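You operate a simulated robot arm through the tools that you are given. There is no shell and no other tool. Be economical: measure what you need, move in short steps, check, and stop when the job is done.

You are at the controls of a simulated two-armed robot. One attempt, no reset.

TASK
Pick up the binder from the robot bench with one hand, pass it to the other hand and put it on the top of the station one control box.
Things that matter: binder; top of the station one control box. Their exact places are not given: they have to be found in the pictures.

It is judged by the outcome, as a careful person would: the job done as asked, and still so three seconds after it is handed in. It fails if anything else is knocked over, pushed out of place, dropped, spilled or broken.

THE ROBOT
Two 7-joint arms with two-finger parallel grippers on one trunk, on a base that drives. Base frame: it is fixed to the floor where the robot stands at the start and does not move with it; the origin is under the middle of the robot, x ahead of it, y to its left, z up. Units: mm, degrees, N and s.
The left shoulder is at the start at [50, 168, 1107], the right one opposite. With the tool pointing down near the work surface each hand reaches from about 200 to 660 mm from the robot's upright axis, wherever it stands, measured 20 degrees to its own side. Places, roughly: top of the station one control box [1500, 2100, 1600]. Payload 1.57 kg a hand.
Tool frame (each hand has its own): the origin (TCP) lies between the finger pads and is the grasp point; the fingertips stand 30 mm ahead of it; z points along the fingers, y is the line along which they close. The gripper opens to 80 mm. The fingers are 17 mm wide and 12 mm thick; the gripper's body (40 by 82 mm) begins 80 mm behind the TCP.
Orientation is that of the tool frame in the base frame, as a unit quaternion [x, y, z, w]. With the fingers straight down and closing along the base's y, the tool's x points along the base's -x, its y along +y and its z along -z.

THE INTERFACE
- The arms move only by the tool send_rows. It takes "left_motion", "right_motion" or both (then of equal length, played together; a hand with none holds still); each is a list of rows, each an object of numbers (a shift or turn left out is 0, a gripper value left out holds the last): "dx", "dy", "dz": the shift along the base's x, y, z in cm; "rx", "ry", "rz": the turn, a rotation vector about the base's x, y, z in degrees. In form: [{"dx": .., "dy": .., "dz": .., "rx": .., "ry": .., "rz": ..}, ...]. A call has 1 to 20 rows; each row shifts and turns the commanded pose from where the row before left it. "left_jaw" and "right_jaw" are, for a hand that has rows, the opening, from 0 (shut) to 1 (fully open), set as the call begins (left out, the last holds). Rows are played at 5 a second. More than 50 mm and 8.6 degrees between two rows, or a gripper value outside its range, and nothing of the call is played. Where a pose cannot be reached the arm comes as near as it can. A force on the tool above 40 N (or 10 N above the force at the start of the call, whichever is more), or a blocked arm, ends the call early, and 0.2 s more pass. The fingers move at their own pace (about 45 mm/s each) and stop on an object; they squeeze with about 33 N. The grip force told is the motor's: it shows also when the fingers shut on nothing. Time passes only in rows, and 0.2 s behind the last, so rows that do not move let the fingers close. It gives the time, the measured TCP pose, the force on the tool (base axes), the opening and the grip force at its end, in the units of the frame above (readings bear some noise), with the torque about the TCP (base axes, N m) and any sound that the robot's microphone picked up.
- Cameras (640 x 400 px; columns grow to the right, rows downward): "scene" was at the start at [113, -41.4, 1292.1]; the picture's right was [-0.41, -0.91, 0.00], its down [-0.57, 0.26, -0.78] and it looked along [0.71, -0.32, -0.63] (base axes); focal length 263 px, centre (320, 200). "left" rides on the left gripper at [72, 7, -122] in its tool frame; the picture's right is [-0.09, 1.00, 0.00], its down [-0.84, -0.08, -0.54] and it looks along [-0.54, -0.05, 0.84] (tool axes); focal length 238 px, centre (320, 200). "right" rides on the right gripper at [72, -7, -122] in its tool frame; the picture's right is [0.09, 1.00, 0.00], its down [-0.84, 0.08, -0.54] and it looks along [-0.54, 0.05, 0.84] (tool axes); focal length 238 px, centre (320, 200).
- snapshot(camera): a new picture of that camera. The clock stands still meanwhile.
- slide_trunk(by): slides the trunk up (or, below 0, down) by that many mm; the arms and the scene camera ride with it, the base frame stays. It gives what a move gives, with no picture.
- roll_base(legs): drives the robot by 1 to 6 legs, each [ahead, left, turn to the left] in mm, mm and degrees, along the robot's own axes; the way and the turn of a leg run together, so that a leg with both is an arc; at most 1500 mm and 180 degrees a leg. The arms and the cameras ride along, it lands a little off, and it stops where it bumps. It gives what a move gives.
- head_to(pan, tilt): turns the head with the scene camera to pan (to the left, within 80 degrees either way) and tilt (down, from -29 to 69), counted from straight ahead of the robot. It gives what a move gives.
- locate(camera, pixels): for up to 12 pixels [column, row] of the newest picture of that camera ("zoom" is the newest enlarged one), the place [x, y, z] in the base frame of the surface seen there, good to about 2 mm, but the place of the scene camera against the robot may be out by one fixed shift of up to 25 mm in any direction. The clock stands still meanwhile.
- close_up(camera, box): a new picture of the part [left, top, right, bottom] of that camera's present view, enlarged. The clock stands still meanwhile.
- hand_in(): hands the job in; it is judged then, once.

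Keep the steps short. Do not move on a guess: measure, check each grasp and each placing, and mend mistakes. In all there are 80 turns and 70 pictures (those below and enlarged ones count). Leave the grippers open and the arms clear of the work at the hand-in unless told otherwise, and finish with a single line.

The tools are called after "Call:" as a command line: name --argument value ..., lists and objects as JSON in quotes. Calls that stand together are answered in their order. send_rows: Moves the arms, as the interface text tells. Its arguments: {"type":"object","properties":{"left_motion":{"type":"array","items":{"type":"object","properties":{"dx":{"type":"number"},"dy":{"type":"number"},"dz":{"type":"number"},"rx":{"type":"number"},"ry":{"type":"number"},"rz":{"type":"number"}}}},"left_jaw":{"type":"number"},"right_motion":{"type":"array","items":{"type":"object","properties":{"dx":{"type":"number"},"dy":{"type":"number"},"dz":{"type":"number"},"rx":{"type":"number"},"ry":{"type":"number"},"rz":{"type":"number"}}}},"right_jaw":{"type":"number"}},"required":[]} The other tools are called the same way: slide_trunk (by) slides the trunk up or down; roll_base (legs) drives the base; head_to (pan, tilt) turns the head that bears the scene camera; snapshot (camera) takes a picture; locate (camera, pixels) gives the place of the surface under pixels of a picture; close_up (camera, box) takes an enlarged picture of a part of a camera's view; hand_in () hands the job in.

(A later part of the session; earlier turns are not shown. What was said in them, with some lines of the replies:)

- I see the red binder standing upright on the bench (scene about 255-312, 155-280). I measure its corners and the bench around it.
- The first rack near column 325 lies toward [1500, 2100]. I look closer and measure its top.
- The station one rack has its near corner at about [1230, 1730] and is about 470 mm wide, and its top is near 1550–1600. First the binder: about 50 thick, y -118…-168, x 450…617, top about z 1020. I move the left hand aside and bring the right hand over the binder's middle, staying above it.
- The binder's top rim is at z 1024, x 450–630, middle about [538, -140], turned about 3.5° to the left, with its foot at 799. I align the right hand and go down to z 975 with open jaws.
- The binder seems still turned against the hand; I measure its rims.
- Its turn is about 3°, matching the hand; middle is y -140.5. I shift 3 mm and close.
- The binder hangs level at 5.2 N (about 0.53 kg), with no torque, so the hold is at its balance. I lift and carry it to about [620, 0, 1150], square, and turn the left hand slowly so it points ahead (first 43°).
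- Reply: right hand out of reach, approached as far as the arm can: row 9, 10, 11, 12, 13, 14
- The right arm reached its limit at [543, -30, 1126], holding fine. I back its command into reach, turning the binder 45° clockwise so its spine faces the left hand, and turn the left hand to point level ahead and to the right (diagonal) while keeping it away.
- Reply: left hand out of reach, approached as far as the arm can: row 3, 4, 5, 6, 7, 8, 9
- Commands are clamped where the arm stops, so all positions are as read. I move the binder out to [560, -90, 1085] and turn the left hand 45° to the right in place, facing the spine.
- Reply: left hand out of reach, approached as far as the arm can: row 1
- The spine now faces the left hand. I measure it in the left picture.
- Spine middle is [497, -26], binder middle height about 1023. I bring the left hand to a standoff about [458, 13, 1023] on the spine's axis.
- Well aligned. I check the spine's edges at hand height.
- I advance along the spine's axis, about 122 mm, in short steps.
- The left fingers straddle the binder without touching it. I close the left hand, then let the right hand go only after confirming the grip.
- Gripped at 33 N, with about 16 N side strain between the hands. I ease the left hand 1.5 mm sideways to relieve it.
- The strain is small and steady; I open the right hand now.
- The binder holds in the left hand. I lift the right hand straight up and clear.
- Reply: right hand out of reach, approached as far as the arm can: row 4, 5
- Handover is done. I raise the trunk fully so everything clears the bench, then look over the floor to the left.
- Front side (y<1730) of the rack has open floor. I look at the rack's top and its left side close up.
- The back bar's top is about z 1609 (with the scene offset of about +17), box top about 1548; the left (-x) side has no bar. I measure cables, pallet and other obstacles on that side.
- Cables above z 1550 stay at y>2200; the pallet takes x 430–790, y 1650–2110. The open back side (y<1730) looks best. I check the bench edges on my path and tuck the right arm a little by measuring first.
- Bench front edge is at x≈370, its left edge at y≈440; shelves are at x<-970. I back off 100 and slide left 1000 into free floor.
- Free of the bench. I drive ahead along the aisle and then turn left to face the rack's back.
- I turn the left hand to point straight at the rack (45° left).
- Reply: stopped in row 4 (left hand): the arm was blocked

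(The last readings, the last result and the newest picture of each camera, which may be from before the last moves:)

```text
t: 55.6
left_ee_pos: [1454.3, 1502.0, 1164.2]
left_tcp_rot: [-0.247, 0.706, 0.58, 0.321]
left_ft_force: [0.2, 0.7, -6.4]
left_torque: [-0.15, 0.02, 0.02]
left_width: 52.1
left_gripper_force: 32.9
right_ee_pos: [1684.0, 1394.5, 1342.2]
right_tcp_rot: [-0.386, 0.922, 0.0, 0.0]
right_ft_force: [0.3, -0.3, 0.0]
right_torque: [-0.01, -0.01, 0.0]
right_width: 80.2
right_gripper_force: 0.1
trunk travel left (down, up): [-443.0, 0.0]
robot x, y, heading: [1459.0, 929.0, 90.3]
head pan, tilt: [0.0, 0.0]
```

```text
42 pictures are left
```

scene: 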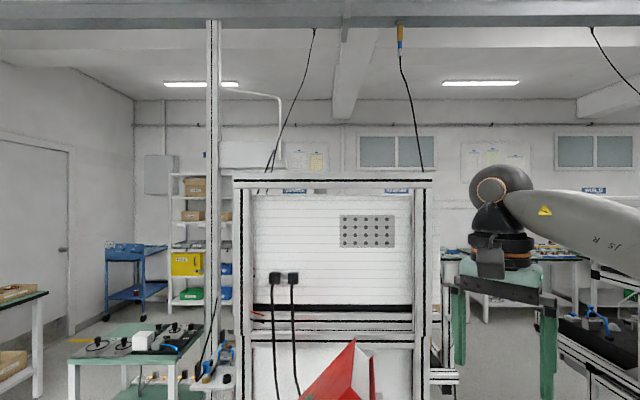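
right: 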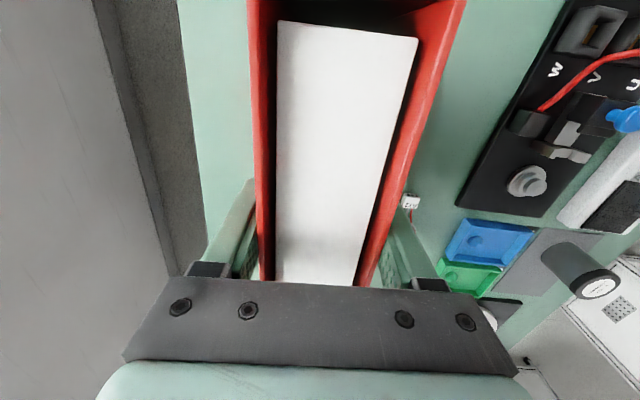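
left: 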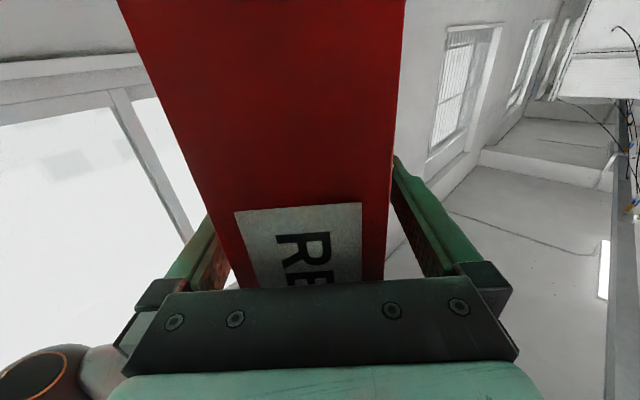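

The first turn stopped part-way (arm blocked), but the roll went well. Tool now points nearly at +y with the camera side down-left. I continue the roll in steps.

Call:
send_rows --left_motion '[{"ry": 8}, {"ry": 8}, {"ry": 8}, {"ry": 8}, {"ry": 8}, {"ry": 8}, {}]'

Call:
send_rows --left_motion '[{"ry": 8}, {"ry": 8}, {"ry": 8}, {"ry": 8}, {"ry": 8}, {"ry": 8}, {}]'

Call:
snapshot --camera "scene"

```text
t: 57.2
left_ee_pos: [1453.7, 1500.9, 1164.1]
left_tcp_rot: [0.01, 0.775, 0.632, 0.007]
left_ft_force: [-1.0, 0.0, -6.0]
left_torque: [-0.13, 0.0, -0.01]
left_width: 51.9
left_gripper_force: 32.9
right_ee_pos: [1683.4, 1394.8, 1342.7]
right_tcp_rot: [-0.387, 0.922, 0.001, 0.0]
right_ft_force: [0.5, 0.5, -0.4]
right_torque: [-0.02, -0.03, 0.0]
right_width: 79.9
right_gripper_force: 0.0
trunk travel left (down, up): [-443.0, 0.0]
robot x, y, heading: [1458.8, 928.2, 90.4]
head pan, tilt: [0.0, 0.0]
```

```text
t: 58.8
left_ee_pos: [1454.3, 1501.7, 1164.0]
left_tcp_rot: [0.267, 0.711, 0.573, -0.309]
left_ft_force: [0.6, -0.5, -6.0]
left_torque: [-0.13, -0.02, -0.01]
left_width: 52.2
left_gripper_force: 33.2
right_ee_pos: [1682.8, 1395.0, 1342.5]
right_tcp_rot: [-0.387, 0.922, 0.0, -0.001]
right_ft_force: [0.0, -0.9, 0.8]
right_torque: [-0.04, 0.04, -0.02]
right_width: 80.1
right_gripper_force: 0.0
trunk travel left (down, up): [-443.0, 0.0]
robot x, y, heading: [1457.1, 932.4, 90.6]
head pan, tilt: [0.0, 0.0]
```

```text
41 pictures are left
```

scene: 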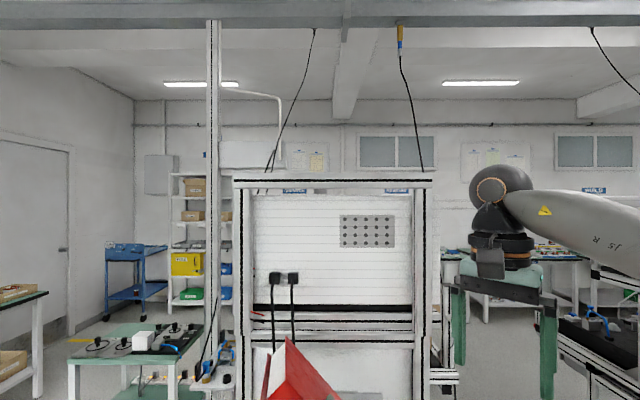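

The roll goes through freely. The remaining turn works out to rotvec (5.6, 41.4, -10.5)° for the camera on top and the binder upright.

Call:
send_rows --left_motion '[{"rx": 0.93, "ry": 6.9, "rz": -1.75}, {"rx": 0.93, "ry": 6.9, "rz": -1.75}, {"rx": 0.93, "ry": 6.9, "rz": -1.75}, {"rx": 0.93, "ry": 6.9, "rz": -1.75}, {"rx": 0.93, "ry": 6.9, "rz": -1.75}, {"rx": 0.93, "ry": 6.9, "rz": -1.75}, {}]'

Call:
snapshot --camera "left"

Call:
head_to --pan 0 --tilt 30

Call:
snapshot --camera "scene"

```text
t: 60.4
left_ee_pos: [1454.0, 1502.0, 1163.0]
left_tcp_rot: [0.499, 0.502, 0.499, -0.5]
left_ft_force: [0.0, 0.6, -5.3]
left_torque: [-0.15, 0.02, -0.05]
left_width: 51.8
left_gripper_force: 33.1
right_ee_pos: [1683.0, 1396.6, 1342.4]
right_tcp_rot: [-0.388, 0.922, 0.001, 0.0]
right_ft_force: [0.5, 0.4, -1.3]
right_torque: [-0.01, 0.0, -0.03]
right_width: 80.1
right_gripper_force: 0.1
trunk travel left (down, up): [-443.0, 0.0]
robot x, y, heading: [1465.0, 930.0, 90.8]
head pan, tilt: [0.0, 0.0]
```

```text
40 pictures are left
```

left: 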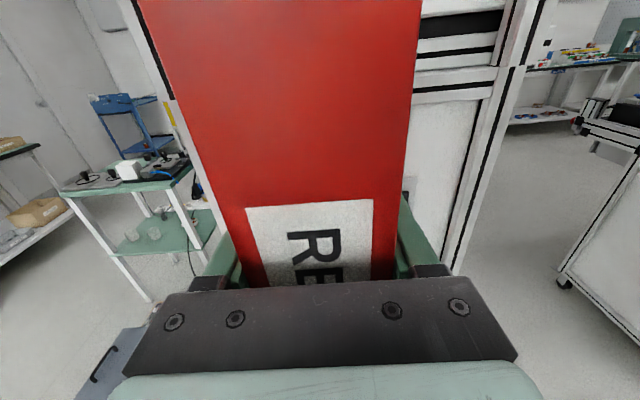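

```text
t: 61.4
left_ee_pos: [1453.4, 1501.0, 1164.0]
left_tcp_rot: [0.499, 0.501, 0.5, -0.499]
left_ft_force: [0.1, -0.3, -6.3]
left_torque: [-0.18, -0.03, -0.01]
left_width: 51.6
left_gripper_force: 32.9
right_ee_pos: [1682.2, 1395.1, 1342.8]
right_tcp_rot: [-0.387, 0.922, 0.0, 0.0]
right_ft_force: [1.4, -0.2, 0.3]
right_torque: [-0.03, 0.01, -0.01]
right_width: 79.8
right_gripper_force: 0.0
trunk travel left (down, up): [-443.0, 0.0]
robot x, y, heading: [1458.5, 924.1, 90.5]
head pan, tilt: [0.0, 30.0]
```

```text
39 pictures are left
```

scene: 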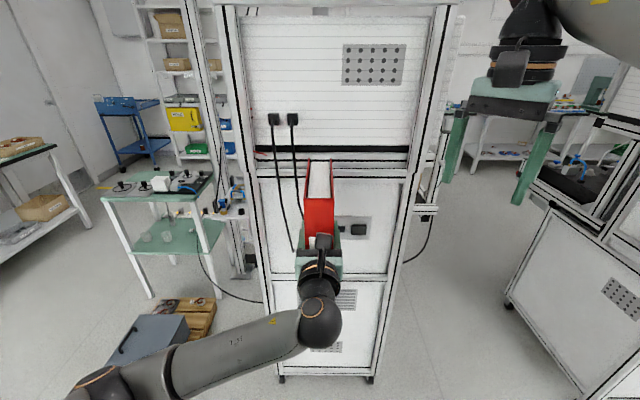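

The binder is upright with the hand's camera on top. Now I raise the left hand toward z 1760, drawing it back slightly, well before the rack.

Call:
send_rows --left_motion '[{"dz": 3, "dy": -0.5}, {"dz": 3, "dy": -0.5}, {"dz": 3, "dy": -0.5}, {"dz": 3, "dy": -0.5}, {"dz": 3, "dy": -0.5}, {"dz": 3, "dy": -0.5}, {"dz": 3, "dy": -0.5}, {"dz": 3, "dy": -0.5}, {"dz": 3, "dy": -0.5}, {"dz": 3, "dy": -0.5}, {}]'

Call:
send_rows --left_motion '[{"dz": 3, "dy": -0.3}, {"dz": 3, "dy": -0.3}, {"dz": 3, "dy": -0.3}, {"dz": 3, "dy": -0.3}, {"dz": 3, "dy": -0.3}, {"dz": 3, "dy": -0.3}, {"dz": 3, "dy": -0.3}, {"dz": 3}, {"dz": 3}, {"dz": 3}, {}]'

Call:
snapshot --camera "left"

```text
t: 63.8
left_ee_pos: [1453.4, 1451.2, 1462.5]
left_tcp_rot: [0.499, 0.502, 0.501, -0.498]
left_ft_force: [-0.2, -0.1, -5.4]
left_torque: [-0.16, 0.02, 0.01]
left_width: 51.8
left_gripper_force: 32.7
right_ee_pos: [1682.6, 1395.0, 1342.8]
right_tcp_rot: [-0.386, 0.922, 0.0, 0.001]
right_ft_force: [-0.4, -0.5, -0.4]
right_torque: [-0.02, 0.0, -0.01]
right_width: 80.1
right_gripper_force: 0.2
trunk travel left (down, up): [-443.0, 0.0]
robot x, y, heading: [1456.4, 931.8, 90.2]
head pan, tilt: [0.0, 30.0]
```

```text
t: 66.2
left_ee_pos: [1448.1, 1425.1, 1749.2]
left_tcp_rot: [0.499, 0.502, 0.5, -0.499]
left_ft_force: [-0.7, -0.3, -5.4]
left_torque: [-0.17, -0.03, 0.0]
left_width: 52.1
left_gripper_force: 33.0
left hand out of reach, approached as far as the arm can: row 10
right_ee_pos: [1683.9, 1394.5, 1342.0]
right_tcp_rot: [-0.387, 0.922, 0.0, 0.0]
right_ft_force: [-0.7, -0.7, -0.7]
right_torque: [0.0, -0.01, -0.02]
right_width: 80.0
right_gripper_force: 0.0
trunk travel left (down, up): [-443.0, 0.0]
robot x, y, heading: [1457.6, 926.0, 90.3]
head pan, tilt: [0.0, 30.0]
```

```text
38 pictures are left
```

left: 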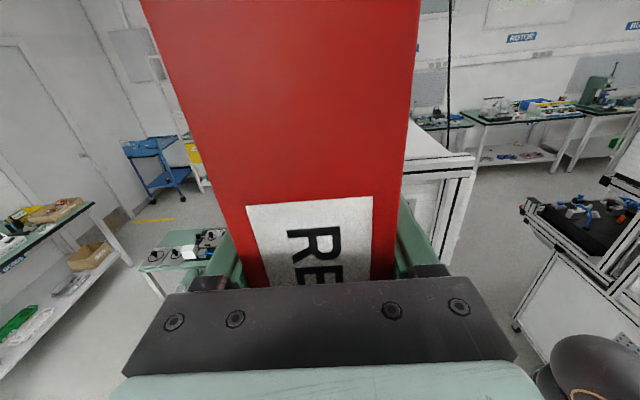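

Level and clear. I measure the bar and box top with the wrist camera (accurate), and move the right arm outwards, down and back so it will not meet the rack when driving in.

Call:
locate --camera "left" --pixels '[[440, 166], [470, 158], [410, 172], [425, 145], [410, 135], [415, 125], [450, 100], [460, 180], [440, 155]]'

Call:
close_up --camera "left" --box '[400, 100, 500, 200]'

Call:
send_rows --right_motion '[{"dz": -2, "dx": 2}, {"dz": -2, "dx": 2}, {"dz": -2, "dx": 2}, {"dz": -2, "dx": 2}, {"dz": -2, "dx": 2}, {"dz": -2, "dx": 2, "dy": -1.5}, {"dz": -2, "dx": 2, "dy": -1.5}, {"dz": -2, "dx": 2, "dy": -1.5}, {"dz": -2, "dx": 2, "dy": -1.5}, {"dz": -2, "dx": 2, "dy": -1.5}, {"dx": 2, "dy": -1.5}, {"dx": 2, "dy": -1.5}, {"dy": -1.5}]'

```text
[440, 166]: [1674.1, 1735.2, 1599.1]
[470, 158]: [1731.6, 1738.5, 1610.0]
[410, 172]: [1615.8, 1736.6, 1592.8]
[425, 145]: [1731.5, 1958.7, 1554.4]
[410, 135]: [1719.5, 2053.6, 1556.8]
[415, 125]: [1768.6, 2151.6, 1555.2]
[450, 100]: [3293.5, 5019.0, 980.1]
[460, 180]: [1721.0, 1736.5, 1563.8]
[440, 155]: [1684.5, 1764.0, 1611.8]
```

```text
4.00 times, centred on (450, 150) of left
```

zoom: 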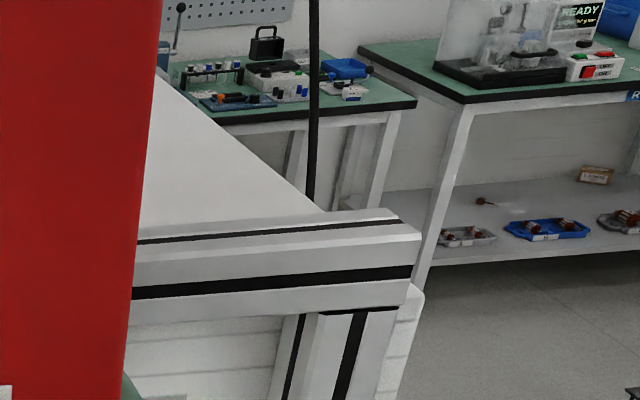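

```text
t: 69.0
left_ee_pos: [1448.1, 1423.3, 1748.8]
left_tcp_rot: [0.499, 0.501, 0.501, -0.499]
left_ft_force: [-0.2, 0.1, -5.6]
left_torque: [-0.13, 0.02, 0.02]
left_width: 51.9
left_gripper_force: 33.3
right_ee_pos: [1923.2, 1274.0, 1142.1]
right_tcp_rot: [-0.388, 0.922, 0.0, -0.001]
right_ft_force: [0.3, 0.1, -0.5]
right_torque: [0.01, 0.01, -0.01]
right_width: 80.0
right_gripper_force: 0.0
trunk travel left (down, up): [-443.0, 0.0]
robot x, y, heading: [1456.4, 925.5, 90.5]
head pan, tilt: [0.0, 30.0]
```

Box top is z≈1556, bar top 1612 and the bar's back near y 1780. Something grey seemed to stand near x 1430, y 1900; I shift the left hand 150 mm left to see past the binder.

Call:
send_rows --left_motion '[{"dx": -2.5}, {"dx": -2.5}, {"dx": -2.5}, {"dx": -2.5}, {"dx": -2.5}, {"dx": -2.5}, {}]'

Call:
snapshot --camera "left"

Call:
head_to --pan 0 --tilt 0

Call:
close_up --camera "scene" --box '[220, 110, 440, 250]'

```text
t: 70.6
left_ee_pos: [1299.4, 1424.0, 1749.9]
left_tcp_rot: [0.501, 0.5, 0.501, -0.498]
left_ft_force: [0.5, -0.7, -6.5]
left_torque: [-0.15, 0.0, 0.02]
left_width: 52.0
left_gripper_force: 33.0
right_ee_pos: [1922.3, 1273.9, 1141.8]
right_tcp_rot: [-0.387, 0.922, 0.0, 0.0]
right_ft_force: [0.2, -0.7, 0.1]
right_torque: [0.0, 0.02, 0.01]
right_width: 79.9
right_gripper_force: 0.1
trunk travel left (down, up): [-443.0, 0.0]
robot x, y, heading: [1460.8, 929.1, 90.4]
head pan, tilt: [0.0, 30.0]
```

```text
36 pictures are left
```

left: 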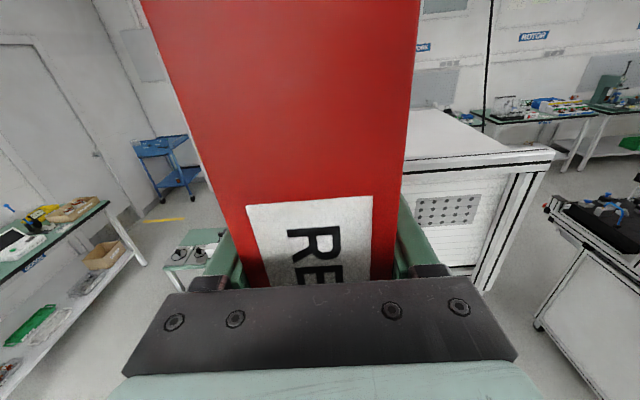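

```text
t: 71.5
left_ee_pos: [1297.9, 1422.9, 1750.6]
left_tcp_rot: [0.498, 0.502, 0.5, -0.5]
left_ft_force: [-0.7, 0.0, -6.0]
left_torque: [-0.16, 0.0, 0.01]
left_width: 52.1
left_gripper_force: 33.3
right_ee_pos: [1922.5, 1274.4, 1142.0]
right_tcp_rot: [-0.387, 0.922, 0.0, 0.0]
right_ft_force: [-0.6, -0.3, -0.3]
right_torque: [-0.03, -0.02, 0.0]
right_width: 80.2
right_gripper_force: 0.1
trunk travel left (down, up): [-443.0, 0.0]
robot x, y, heading: [1461.2, 931.0, 90.5]
head pan, tilt: [0.0, 0.0]
```

```text
2.86 times, centred on (330, 180) of scene
```

zoom: 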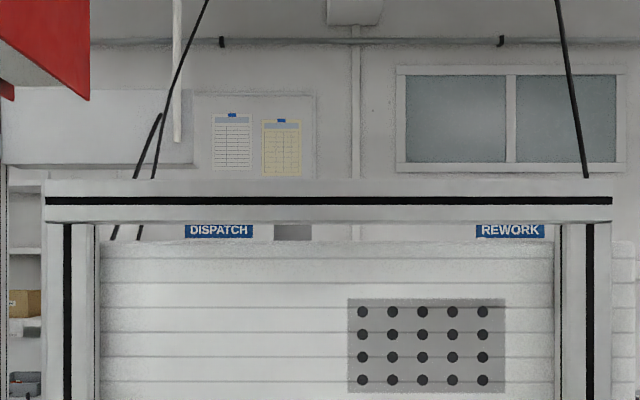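

Call:
locate --camera "zoom" --pixels '[[278, 232], [293, 233], [308, 232], [585, 165], [153, 165], [137, 165], [48, 200], [610, 200], [300, 245], [500, 245]]'

Call:
locate --camera "left" --pixels '[[425, 130], [440, 150], [412, 158], [412, 150], [470, 140], [430, 165], [548, 152], [487, 60], [480, 125], [413, 115]]'

```text
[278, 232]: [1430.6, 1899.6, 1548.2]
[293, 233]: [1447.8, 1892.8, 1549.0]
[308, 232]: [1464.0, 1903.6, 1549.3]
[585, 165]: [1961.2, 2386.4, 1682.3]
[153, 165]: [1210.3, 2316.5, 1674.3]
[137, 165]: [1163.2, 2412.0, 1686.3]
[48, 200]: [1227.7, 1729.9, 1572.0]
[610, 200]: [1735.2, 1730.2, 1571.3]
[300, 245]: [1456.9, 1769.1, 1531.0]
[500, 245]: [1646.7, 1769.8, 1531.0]
```

```text
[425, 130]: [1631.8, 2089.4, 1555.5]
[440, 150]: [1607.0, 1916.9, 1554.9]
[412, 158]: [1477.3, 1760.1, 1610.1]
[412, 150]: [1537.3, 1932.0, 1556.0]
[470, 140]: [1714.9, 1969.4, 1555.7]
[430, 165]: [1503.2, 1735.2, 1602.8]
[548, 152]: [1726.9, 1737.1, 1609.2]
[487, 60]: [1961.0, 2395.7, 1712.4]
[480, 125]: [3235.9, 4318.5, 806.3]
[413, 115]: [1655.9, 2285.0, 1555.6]
```

A small grey thing stands at x 1430–1470, y≈1900; the area x>1530 is clear. I choose the spot x≈1590. I slide the base 300 mm right (still away from the rack).

Call:
roll_base --legs '[[0, -300, 0]]'

Call:
snapshot --camera "left"

Call:
snapshot --camera "right"

```text
t: 74.8
left_ee_pos: [1596.9, 1427.7, 1748.5]
left_tcp_rot: [0.499, 0.502, 0.501, -0.499]
left_ft_force: [0.2, 0.3, -7.3]
left_torque: [-0.19, 0.03, 0.01]
left_width: 51.8
left_gripper_force: 33.2
right_ee_pos: [2222.0, 1276.3, 1142.1]
right_tcp_rot: [-0.387, 0.922, -0.001, -0.001]
right_ft_force: [0.2, -0.4, 0.0]
right_torque: [0.01, 0.02, 0.01]
right_width: 80.0
right_gripper_force: 0.1
trunk travel left (down, up): [-443.0, 0.0]
robot x, y, heading: [1758.8, 928.8, 90.5]
head pan, tilt: [0.0, 0.0]
```

```text
34 pictures are left
```

left: 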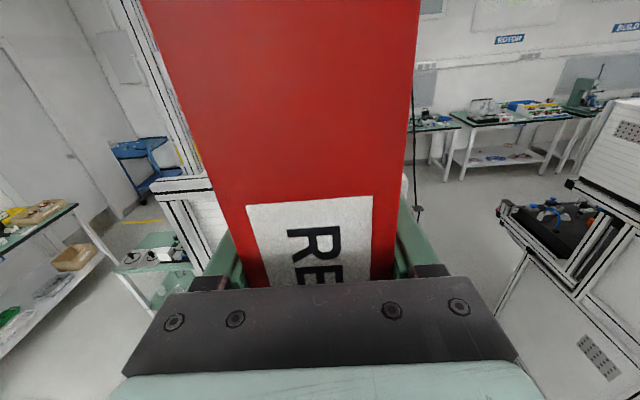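

```text
33 pictures are left
```

right: 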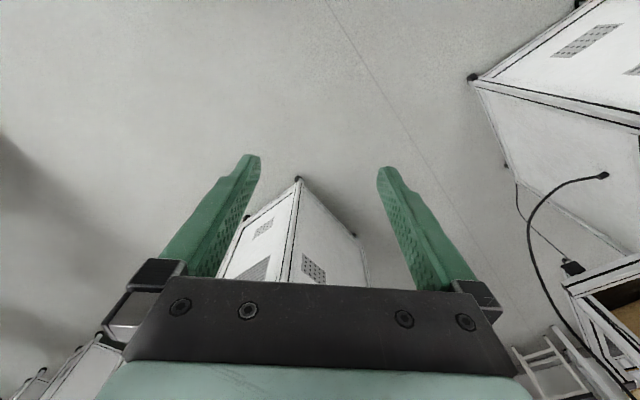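

I check how near racks are to the right hand's future path.

Call:
locate --camera "right" --pixels '[[298, 182], [245, 222], [330, 240], [355, 238], [475, 78], [510, 160], [575, 268], [530, 230], [300, 270], [40, 375]]'

Call:
locate --camera "left" --pixels '[[498, 210], [570, 185], [210, 185], [205, 178], [160, 185], [414, 180], [510, 290]]'

```text
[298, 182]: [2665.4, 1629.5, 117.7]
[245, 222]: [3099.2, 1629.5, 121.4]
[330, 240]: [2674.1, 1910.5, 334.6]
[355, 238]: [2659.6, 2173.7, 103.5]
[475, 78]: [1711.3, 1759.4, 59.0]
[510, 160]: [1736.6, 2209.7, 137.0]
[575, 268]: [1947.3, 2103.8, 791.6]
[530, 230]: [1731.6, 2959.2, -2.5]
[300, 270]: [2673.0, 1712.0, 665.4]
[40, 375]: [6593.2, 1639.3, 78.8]
```

```text
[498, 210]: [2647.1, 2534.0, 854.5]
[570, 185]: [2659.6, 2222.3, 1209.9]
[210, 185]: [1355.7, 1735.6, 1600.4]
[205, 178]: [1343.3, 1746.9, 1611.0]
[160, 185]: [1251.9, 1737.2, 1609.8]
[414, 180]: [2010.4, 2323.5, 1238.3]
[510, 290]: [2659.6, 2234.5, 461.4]
```

Paths are clear. I push the left hand 30 mm further ahead (up to its reach) and look at the binder's bottom with the scene camera.

Call:
send_rows --left_motion '[{"dy": 1}, {"dy": 1}, {"dy": 1}, {}]'

Call:
head_to --pan 15 --tilt -15

Call:
snapshot --camera "scene"

```text
t: 75.8
left_ee_pos: [1596.2, 1457.2, 1749.5]
left_tcp_rot: [0.499, 0.501, 0.501, -0.499]
left_ft_force: [-1.2, 0.0, -6.1]
left_torque: [-0.16, 0.04, -0.01]
left_width: 51.9
left_gripper_force: 32.7
right_ee_pos: [2221.7, 1275.7, 1142.6]
right_tcp_rot: [-0.386, 0.922, -0.001, 0.0]
right_ft_force: [-0.3, 0.6, -1.1]
right_torque: [0.02, -0.02, -0.01]
right_width: 79.9
right_gripper_force: 0.0
trunk travel left (down, up): [-443.0, 0.0]
robot x, y, heading: [1758.6, 926.3, 90.3]
head pan, tilt: [0.0, 0.0]
```

```text
t: 76.5
left_ee_pos: [1595.5, 1457.1, 1749.4]
left_tcp_rot: [0.5, 0.5, 0.501, -0.498]
left_ft_force: [0.4, 0.4, -6.4]
left_torque: [-0.16, 0.02, 0.01]
left_width: 51.9
left_gripper_force: 33.1
right_ee_pos: [2222.8, 1276.6, 1143.0]
right_tcp_rot: [-0.387, 0.922, -0.001, 0.0]
right_ft_force: [-0.5, 0.3, -0.5]
right_torque: [0.0, 0.0, 0.01]
right_width: 80.0
right_gripper_force: 0.1
trunk travel left (down, up): [-443.0, 0.0]
robot x, y, heading: [1759.4, 928.7, 90.5]
head pan, tilt: [15.0, -15.0]
```

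```text
32 pictures are left
```

scene: 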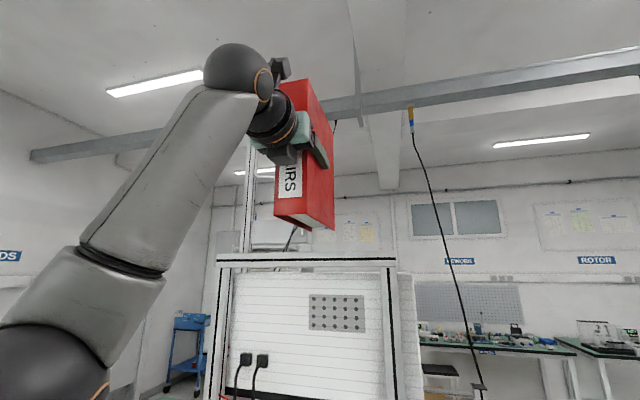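

Call:
locate --camera "scene" --pixels '[[279, 208], [300, 222], [331, 226], [309, 85], [331, 135], [276, 200], [290, 217], [320, 220], [308, 262], [330, 200]]'

Call:
close_up --camera "scene" --box '[240, 60, 360, 240]'

```text
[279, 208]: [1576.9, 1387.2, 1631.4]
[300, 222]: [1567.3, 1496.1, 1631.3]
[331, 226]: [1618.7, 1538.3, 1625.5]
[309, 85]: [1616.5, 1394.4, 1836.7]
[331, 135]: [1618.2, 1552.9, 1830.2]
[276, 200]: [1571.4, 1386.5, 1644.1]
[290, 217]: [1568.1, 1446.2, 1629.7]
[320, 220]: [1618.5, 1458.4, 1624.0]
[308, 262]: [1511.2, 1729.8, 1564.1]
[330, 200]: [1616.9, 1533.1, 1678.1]
```

```text
2.22 times, centred on (300, 150) of scene
```

zoom: 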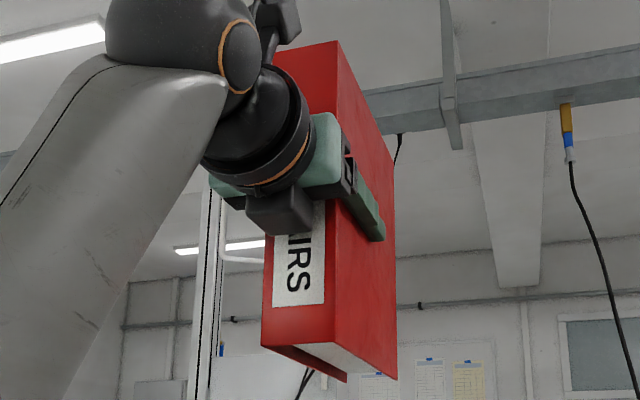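

Call:
locate --camera "zoom" --pixels '[[280, 230], [255, 222], [308, 225], [280, 205], [222, 188], [240, 170], [330, 190], [320, 115], [210, 150], [376, 238], [225, 200]]'

```text
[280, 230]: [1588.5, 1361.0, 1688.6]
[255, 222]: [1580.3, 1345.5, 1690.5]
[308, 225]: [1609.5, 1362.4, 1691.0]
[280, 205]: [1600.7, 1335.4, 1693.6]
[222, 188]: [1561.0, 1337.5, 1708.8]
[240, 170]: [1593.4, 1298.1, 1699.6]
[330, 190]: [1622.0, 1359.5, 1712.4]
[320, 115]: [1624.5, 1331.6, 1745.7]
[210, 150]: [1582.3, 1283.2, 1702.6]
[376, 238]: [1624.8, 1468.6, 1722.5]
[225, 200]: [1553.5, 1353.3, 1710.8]
```

Binder bottom about z 1640, above the bar at 1612. The hand's underside will clear the bar by about 12 mm when set down. I drive ahead 250 mm first and check.

Call:
roll_base --legs '[[250, 0, 0]]'

Call:
snapshot --camera "scene"

Call:
snapshot --camera "left"

```text
t: 78.3
left_ee_pos: [1592.8, 1705.1, 1749.1]
left_tcp_rot: [0.499, 0.502, 0.5, -0.5]
left_ft_force: [0.1, 0.7, -6.3]
left_torque: [-0.16, -0.02, 0.0]
left_width: 51.8
left_gripper_force: 33.0
right_ee_pos: [2220.4, 1525.1, 1142.9]
right_tcp_rot: [-0.387, 0.922, -0.001, 0.001]
right_ft_force: [0.1, 0.4, 0.4]
right_torque: [0.01, -0.02, 0.0]
right_width: 80.3
right_gripper_force: 0.1
trunk travel left (down, up): [-443.0, 0.0]
robot x, y, heading: [1758.0, 1177.3, 90.6]
head pan, tilt: [15.0, -15.0]
```

```text
30 pictures are left
```

scene: 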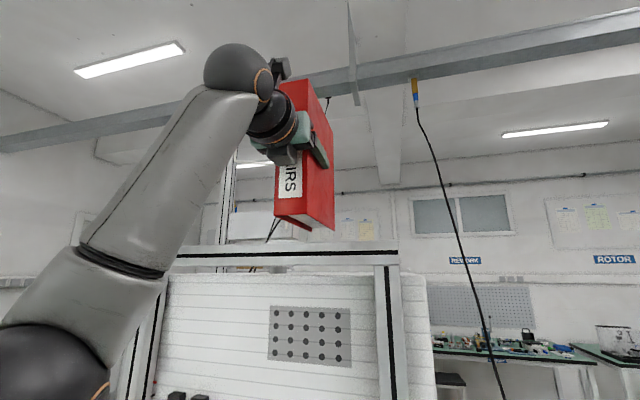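

```text
29 pictures are left
```

left: 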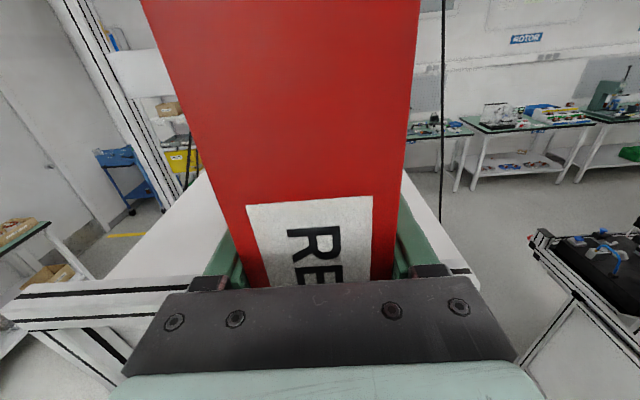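

I measure the bar's rear edge, and the box top beside the binder.

Call:
locate --camera "left" --pixels '[[100, 279], [100, 283], [100, 290], [100, 297], [160, 277], [180, 255], [150, 260], [215, 215], [410, 190], [430, 230], [440, 265], [120, 270]]'

Call:
close_up --camera "left" --box '[80, 150, 260, 310]'

```text
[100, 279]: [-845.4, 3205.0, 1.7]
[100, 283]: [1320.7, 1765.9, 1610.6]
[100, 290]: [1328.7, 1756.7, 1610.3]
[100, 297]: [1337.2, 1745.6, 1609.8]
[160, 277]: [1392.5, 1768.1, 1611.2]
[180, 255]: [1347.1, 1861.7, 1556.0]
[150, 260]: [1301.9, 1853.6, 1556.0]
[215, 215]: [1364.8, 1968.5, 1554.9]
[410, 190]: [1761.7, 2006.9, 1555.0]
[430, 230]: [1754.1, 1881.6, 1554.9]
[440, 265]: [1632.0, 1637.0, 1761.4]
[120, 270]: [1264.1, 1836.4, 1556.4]
```

```text
2.50 times, centred on (170, 230) of left
```

zoom: 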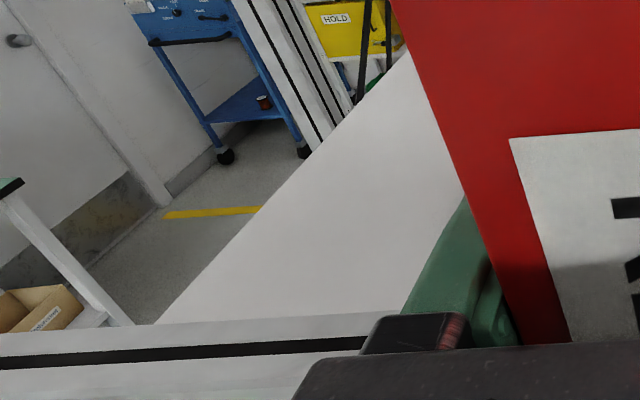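

Bar's rear edge is y≈1772; box top flat at 1556. I drive the last 150 mm, so the spine sits about 15 mm behind the bar.

Call:
roll_base --legs '[[152, 0, 0]]'

Call:
snapshot --camera "scene"

Call:
snapshot --camera "left"

```text
t: 79.7
left_ee_pos: [1591.8, 1858.7, 1749.6]
left_tcp_rot: [0.499, 0.502, 0.5, -0.499]
left_ft_force: [0.5, 1.1, -6.2]
left_torque: [-0.14, -0.03, -0.02]
left_width: 51.7
left_gripper_force: 33.2
right_ee_pos: [2218.0, 1679.1, 1141.3]
right_tcp_rot: [-0.387, 0.922, 0.0, 0.0]
right_ft_force: [1.1, 0.6, 0.0]
right_torque: [-0.02, 0.02, 0.01]
right_width: 80.4
right_gripper_force: 0.0
trunk travel left (down, up): [-443.0, 0.0]
robot x, y, heading: [1753.5, 1335.5, 90.6]
head pan, tilt: [15.0, -15.0]
```

```text
27 pictures are left
```

scene: 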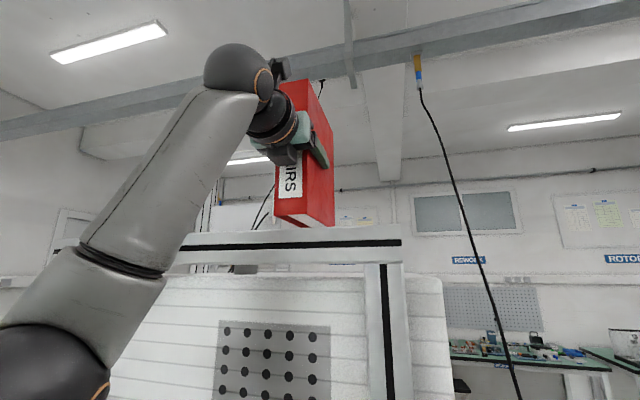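

```text
26 pictures are left
```

left: 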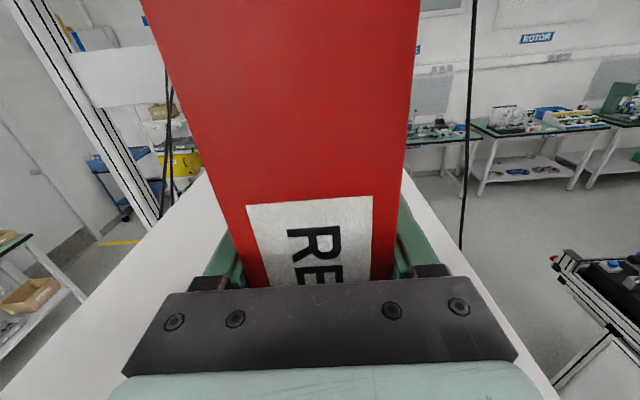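

The spine is about 18 mm behind the bar and the binder hangs over clear box top. I lower 65 mm, then step gently.

Call:
send_rows --left_motion '[{"dz": -1}, {"dz": -1}, {"dz": -1}, {"dz": -1}, {"dz": -1}, {"dz": -1}, {"dz": -0.5}, {}]'

Call:
snapshot --camera "scene"

```text
t: 81.5
left_ee_pos: [1590.7, 1860.1, 1684.6]
left_tcp_rot: [0.498, 0.503, 0.5, -0.499]
left_ft_force: [0.1, -0.5, -6.6]
left_torque: [-0.16, -0.01, -0.03]
left_width: 51.8
left_gripper_force: 33.2
right_ee_pos: [2218.6, 1679.2, 1142.3]
right_tcp_rot: [-0.387, 0.922, 0.001, 0.001]
right_ft_force: [0.3, 0.5, -0.5]
right_torque: [-0.01, 0.03, 0.02]
right_width: 80.1
right_gripper_force: 0.1
trunk travel left (down, up): [-443.0, 0.0]
robot x, y, heading: [1755.6, 1332.5, 90.4]
head pan, tilt: [15.0, -15.0]
```

```text
25 pictures are left
```

scene: 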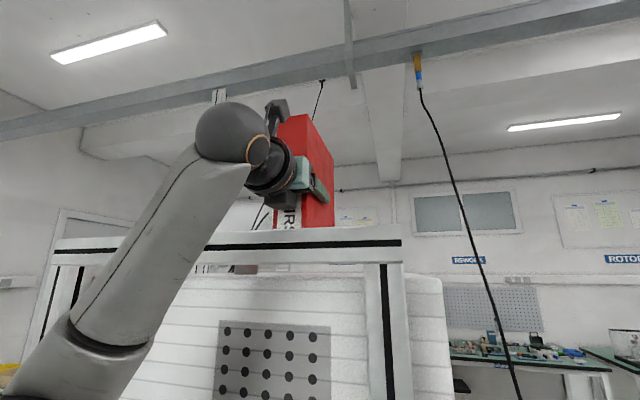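

Call:
close_up --camera "scene" --box '[220, 140, 380, 290]'

Call:
send_rows --left_motion '[{"dz": -0.3}, {"dz": -0.3}, {"dz": -0.3}, {}]'

```text
2.67 times, centred on (300, 215) of scene
```

zoom: 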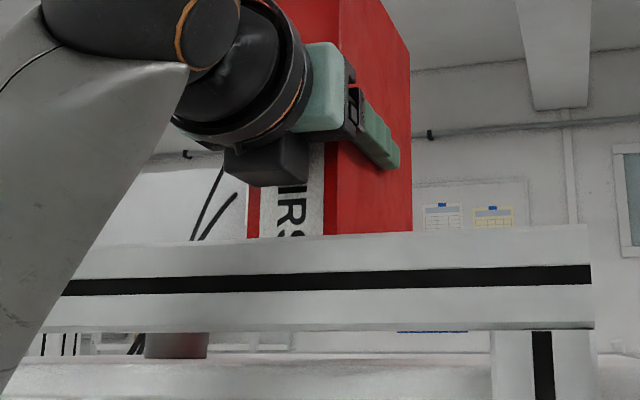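

```text
t: 82.5
left_ee_pos: [1592.5, 1859.6, 1675.9]
left_tcp_rot: [0.499, 0.502, 0.499, -0.5]
left_ft_force: [-1.0, -0.2, -5.6]
left_torque: [-0.16, -0.02, 0.03]
left_width: 51.8
left_gripper_force: 33.3
right_ee_pos: [2216.9, 1678.3, 1141.9]
right_tcp_rot: [-0.387, 0.922, 0.0, 0.0]
right_ft_force: [0.1, 0.0, 0.4]
right_torque: [-0.03, -0.02, -0.01]
right_width: 79.7
right_gripper_force: 0.0
trunk travel left (down, up): [-443.0, 0.0]
robot x, y, heading: [1752.0, 1331.8, 90.7]
head pan, tilt: [15.0, -15.0]
```

No contact yet at 1676. I go on in 2 mm steps.

Call:
send_rows --left_motion '[{"dz": -0.2}, {"dz": -0.2}, {}]'

Call:
send_rows --left_motion '[{"dz": -0.2}, {"dz": -0.1}, {}]'

```text
t: 83.3
left_ee_pos: [1591.9, 1859.4, 1672.3]
left_tcp_rot: [0.499, 0.501, 0.5, -0.499]
left_ft_force: [0.1, -0.6, -5.9]
left_torque: [-0.16, 0.02, 0.0]
left_width: 51.7
left_gripper_force: 33.1
right_ee_pos: [2216.6, 1680.1, 1142.7]
right_tcp_rot: [-0.387, 0.922, 0.0, 0.0]
right_ft_force: [-0.3, -0.1, 0.6]
right_torque: [0.0, -0.04, -0.02]
right_width: 80.0
right_gripper_force: 0.0
trunk travel left (down, up): [-443.0, 0.0]
robot x, y, heading: [1754.5, 1331.3, 90.7]
head pan, tilt: [15.0, -15.0]
```

```text
t: 84.1
left_ee_pos: [1591.9, 1859.6, 1667.9]
left_tcp_rot: [0.5, 0.501, 0.5, -0.499]
left_ft_force: [-0.5, 0.0, -6.6]
left_torque: [-0.16, 0.0, 0.01]
left_width: 51.8
left_gripper_force: 33.2
right_ee_pos: [2217.3, 1679.0, 1142.3]
right_tcp_rot: [-0.388, 0.922, 0.0, 0.0]
right_ft_force: [-0.2, 0.3, 0.5]
right_torque: [0.01, 0.01, 0.0]
right_width: 79.9
right_gripper_force: 0.1
trunk travel left (down, up): [-443.0, 0.0]
robot x, y, heading: [1754.4, 1331.7, 90.6]
head pan, tilt: [15.0, -15.0]
```

Call:
close_up --camera "scene" --box '[220, 140, 380, 290]'

Call:
send_rows --left_motion '[{"dz": -0.15}, {"dz": -0.1}, {}]'

```text
2.67 times, centred on (300, 215) of scene
```

zoom: 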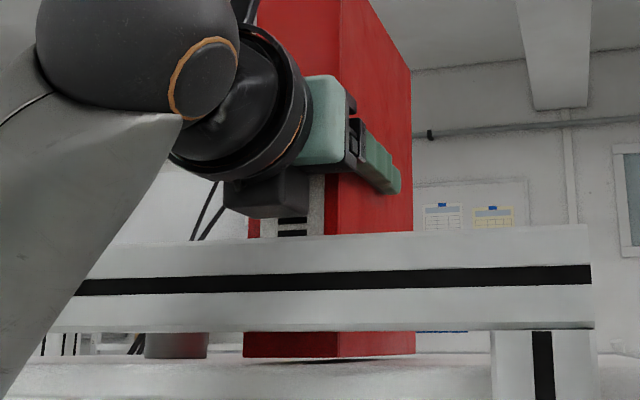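

```text
t: 84.9
left_ee_pos: [1591.4, 1858.8, 1666.4]
left_tcp_rot: [0.499, 0.502, 0.501, -0.499]
left_ft_force: [-0.5, -0.2, -5.8]
left_torque: [-0.18, 0.01, -0.02]
left_width: 52.0
left_gripper_force: 32.8
right_ee_pos: [2217.6, 1679.6, 1142.4]
right_tcp_rot: [-0.388, 0.922, 0.0, -0.001]
right_ft_force: [-0.2, 0.5, 0.1]
right_torque: [-0.04, 0.01, -0.02]
right_width: 80.1
right_gripper_force: 0.0
trunk travel left (down, up): [-443.0, 0.0]
robot x, y, heading: [1752.2, 1330.9, 90.7]
head pan, tilt: [15.0, -15.0]
```

The binder's bottom is now visible just above the box top with a sliver of shadow. I continue in small steps.

Call:
send_rows --left_motion '[{"dz": -0.15}, {"dz": -0.15}, {}]'

Call:
send_rows --left_motion '[{"dz": -0.15}, {"dz": -0.1}, {}]'

Call:
close_up --camera "scene" --box '[270, 180, 390, 290]'

```text
t: 85.7
left_ee_pos: [1592.3, 1857.2, 1664.8]
left_tcp_rot: [-0.496, -0.5, -0.502, 0.502]
left_ft_force: [-1.1, 9.1, 19.3]
left_torque: [-0.85, 0.78, -0.31]
left_width: 51.7
left_gripper_force: 32.7
right_ee_pos: [2217.6, 1679.7, 1143.9]
right_tcp_rot: [-0.388, 0.922, 0.0, 0.0]
right_ft_force: [-0.9, 0.8, -0.6]
right_torque: [0.02, -0.01, -0.04]
right_width: 80.3
right_gripper_force: 0.0
trunk travel left (down, up): [-443.0, 0.0]
robot x, y, heading: [1752.9, 1332.3, 90.8]
head pan, tilt: [15.0, -15.0]
```

```text
t: 86.5
left_ee_pos: [1592.4, 1855.9, 1664.9]
left_tcp_rot: [0.497, 0.499, 0.503, -0.501]
left_ft_force: [-0.8, 10.1, 31.4]
left_torque: [-1.14, 0.44, -0.27]
left_width: 51.7
left_gripper_force: 32.7
right_ee_pos: [2218.6, 1678.9, 1143.4]
right_tcp_rot: [-0.388, 0.922, 0.0, 0.0]
right_ft_force: [0.6, 0.0, 0.0]
right_torque: [-0.04, 0.0, 0.0]
right_width: 80.0
right_gripper_force: 0.1
trunk travel left (down, up): [-443.0, 0.0]
robot x, y, heading: [1758.1, 1334.3, 90.7]
head pan, tilt: [15.0, -15.0]
```

```text
3.64 times, centred on (330, 235) of scene
```

zoom: 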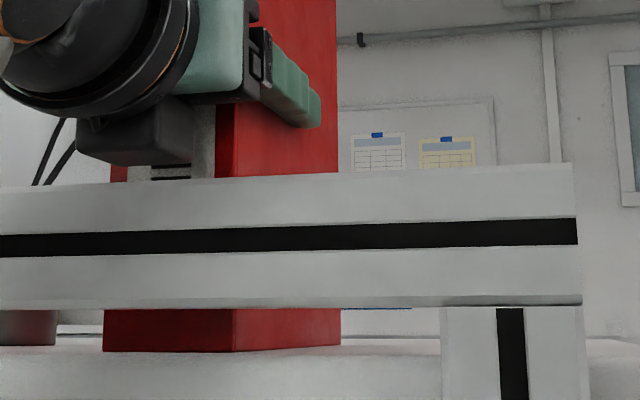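

Contact: the binder's bottom sits on the box top (upward force 37 N). I ease the push by raising the command 2 mm.

Call:
send_rows --left_motion '[{"dz": 0.15}, {"dz": 0.1}, {}]'

Call:
close_up --camera "scene" --box '[230, 170, 350, 280]'

```text
t: 87.3
left_ee_pos: [1593.6, 1856.0, 1664.7]
left_tcp_rot: [0.498, 0.5, 0.502, -0.5]
left_ft_force: [-0.5, -0.4, 9.9]
left_torque: [1.22, 0.27, -0.19]
left_width: 52.0
left_gripper_force: 33.0
right_ee_pos: [2217.7, 1678.9, 1142.3]
right_tcp_rot: [-0.388, 0.922, 0.001, 0.001]
right_ft_force: [0.4, 0.0, -0.2]
right_torque: [0.01, -0.02, 0.0]
right_width: 80.1
right_gripper_force: 0.0
trunk travel left (down, up): [-443.0, 0.0]
robot x, y, heading: [1754.5, 1330.3, 90.5]
head pan, tilt: [15.0, -15.0]
```

```text
3.64 times, centred on (290, 225) of scene
```

zoom: 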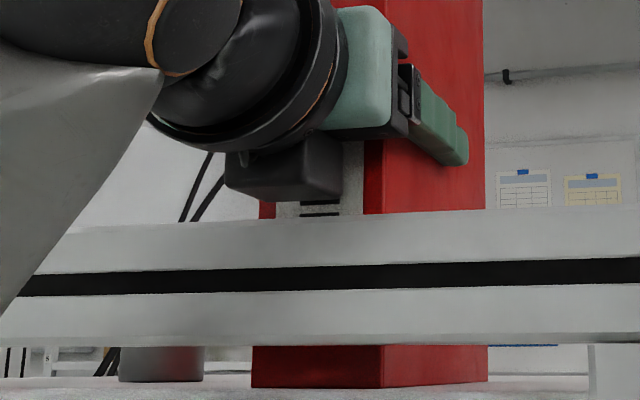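

Seated flat, hand clear of the bar. I open the left jaw.

Call:
send_rows --left_motion '[{}, {}, {}, {}]' --left_jaw 1

Call:
snapshot --camera "left"

Call:
close_up --camera "scene" --box '[230, 100, 390, 280]'

```text
t: 88.3
left_ee_pos: [1592.1, 1857.8, 1664.4]
left_tcp_rot: [0.498, 0.502, 0.5, -0.5]
left_ft_force: [0.3, -0.6, -0.1]
left_torque: [0.01, 0.02, 0.01]
left_width: 80.0
left_gripper_force: 0.1
right_ee_pos: [2217.9, 1679.5, 1143.4]
right_tcp_rot: [-0.386, 0.922, 0.0, 0.0]
right_ft_force: [0.3, 0.8, 0.5]
right_torque: [-0.01, -0.04, -0.01]
right_width: 80.1
right_gripper_force: 0.1
trunk travel left (down, up): [-443.0, 0.0]
robot x, y, heading: [1757.8, 1333.1, 90.5]
head pan, tilt: [15.0, -15.0]
```

```text
20 pictures are left
```

left: 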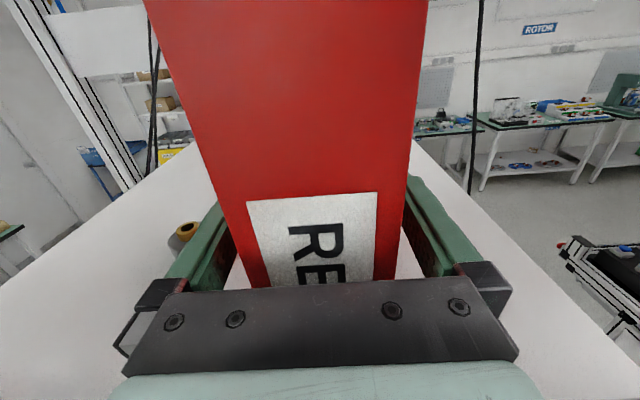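

```text
2.22 times, centred on (310, 190) of scene
```

zoom: 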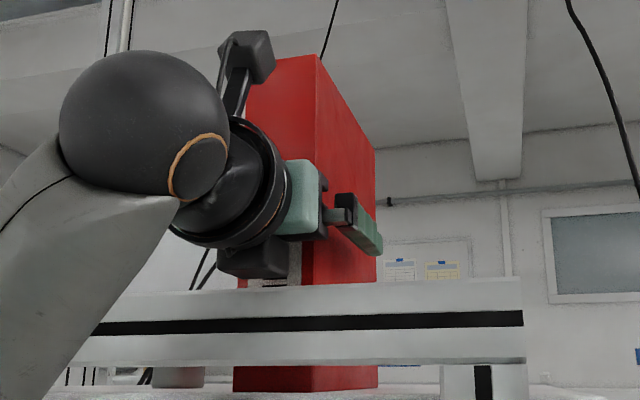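

The binder stands by itself; the tape roll near it is untouched. I lift the hand 5 mm for bar clearance and back the base straight out 300 mm.

Call:
send_rows --left_motion '[{"dz": 0.5}, {}]' --left_jaw 1

Call:
roll_base --legs '[[-150, 0, 0], [-150, 0, 0]]'

Call:
snapshot --camera "left"

Call:
snapshot --camera "scene"

```text
t: 88.9
left_ee_pos: [1591.2, 1858.1, 1667.9]
left_tcp_rot: [0.499, 0.501, 0.5, -0.5]
left_ft_force: [0.2, 0.2, 0.1]
left_torque: [-0.02, -0.04, 0.0]
left_width: 79.9
left_gripper_force: 0.0
right_ee_pos: [2217.8, 1680.4, 1142.5]
right_tcp_rot: [-0.387, 0.922, 0.0, 0.001]
right_ft_force: [-0.3, 0.0, -0.2]
right_torque: [-0.01, 0.02, -0.02]
right_width: 79.9
right_gripper_force: 0.0
trunk travel left (down, up): [-443.0, 0.0]
robot x, y, heading: [1753.6, 1330.2, 90.5]
head pan, tilt: [15.0, -15.0]
```

```text
t: 91.3
left_ee_pos: [1595.7, 1553.4, 1669.6]
left_tcp_rot: [0.498, 0.502, 0.501, -0.5]
left_ft_force: [0.5, -0.2, -0.7]
left_torque: [-0.01, -0.02, 0.02]
left_width: 80.1
left_gripper_force: 0.1
right_ee_pos: [2219.8, 1376.6, 1142.4]
right_tcp_rot: [-0.387, 0.922, 0.001, 0.001]
right_ft_force: [0.2, -0.4, -0.5]
right_torque: [0.02, 0.0, 0.06]
right_width: 79.8
right_gripper_force: 0.0
trunk travel left (down, up): [-443.0, 0.0]
robot x, y, heading: [1762.3, 1030.1, 90.3]
head pan, tilt: [15.0, -15.0]
```

```text
18 pictures are left
```

left: 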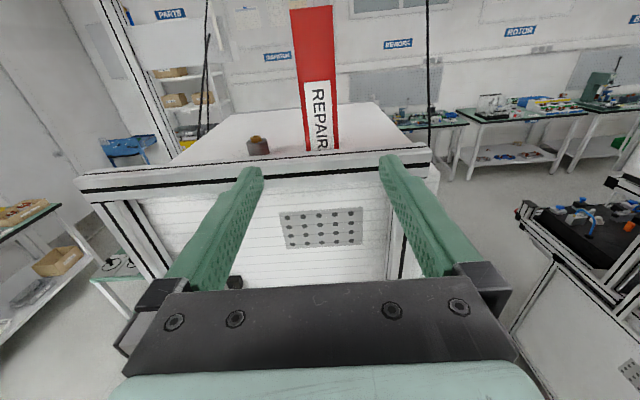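

```text
17 pictures are left
```

scene: 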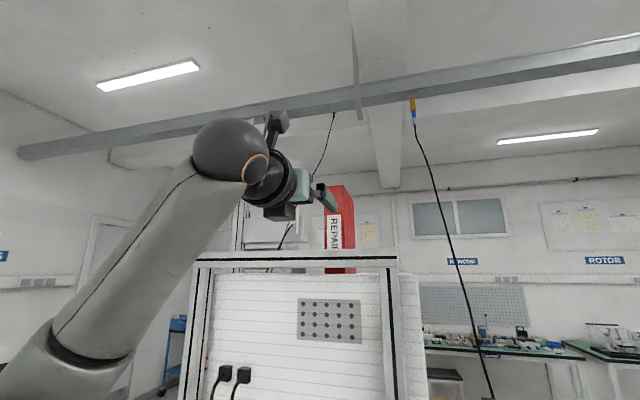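

The binder stands upright on the station one box top, the tape roll and rack are unmoved, and both grippers are open and clear. I hand it in.

Call:
hand_in

```text
The job is handed in.
```

The binder was picked up with the right hand, passed to the left, and now stands upright (but upside down) on top of the station one control box; both grippers are open and clear, and the job is handed in.
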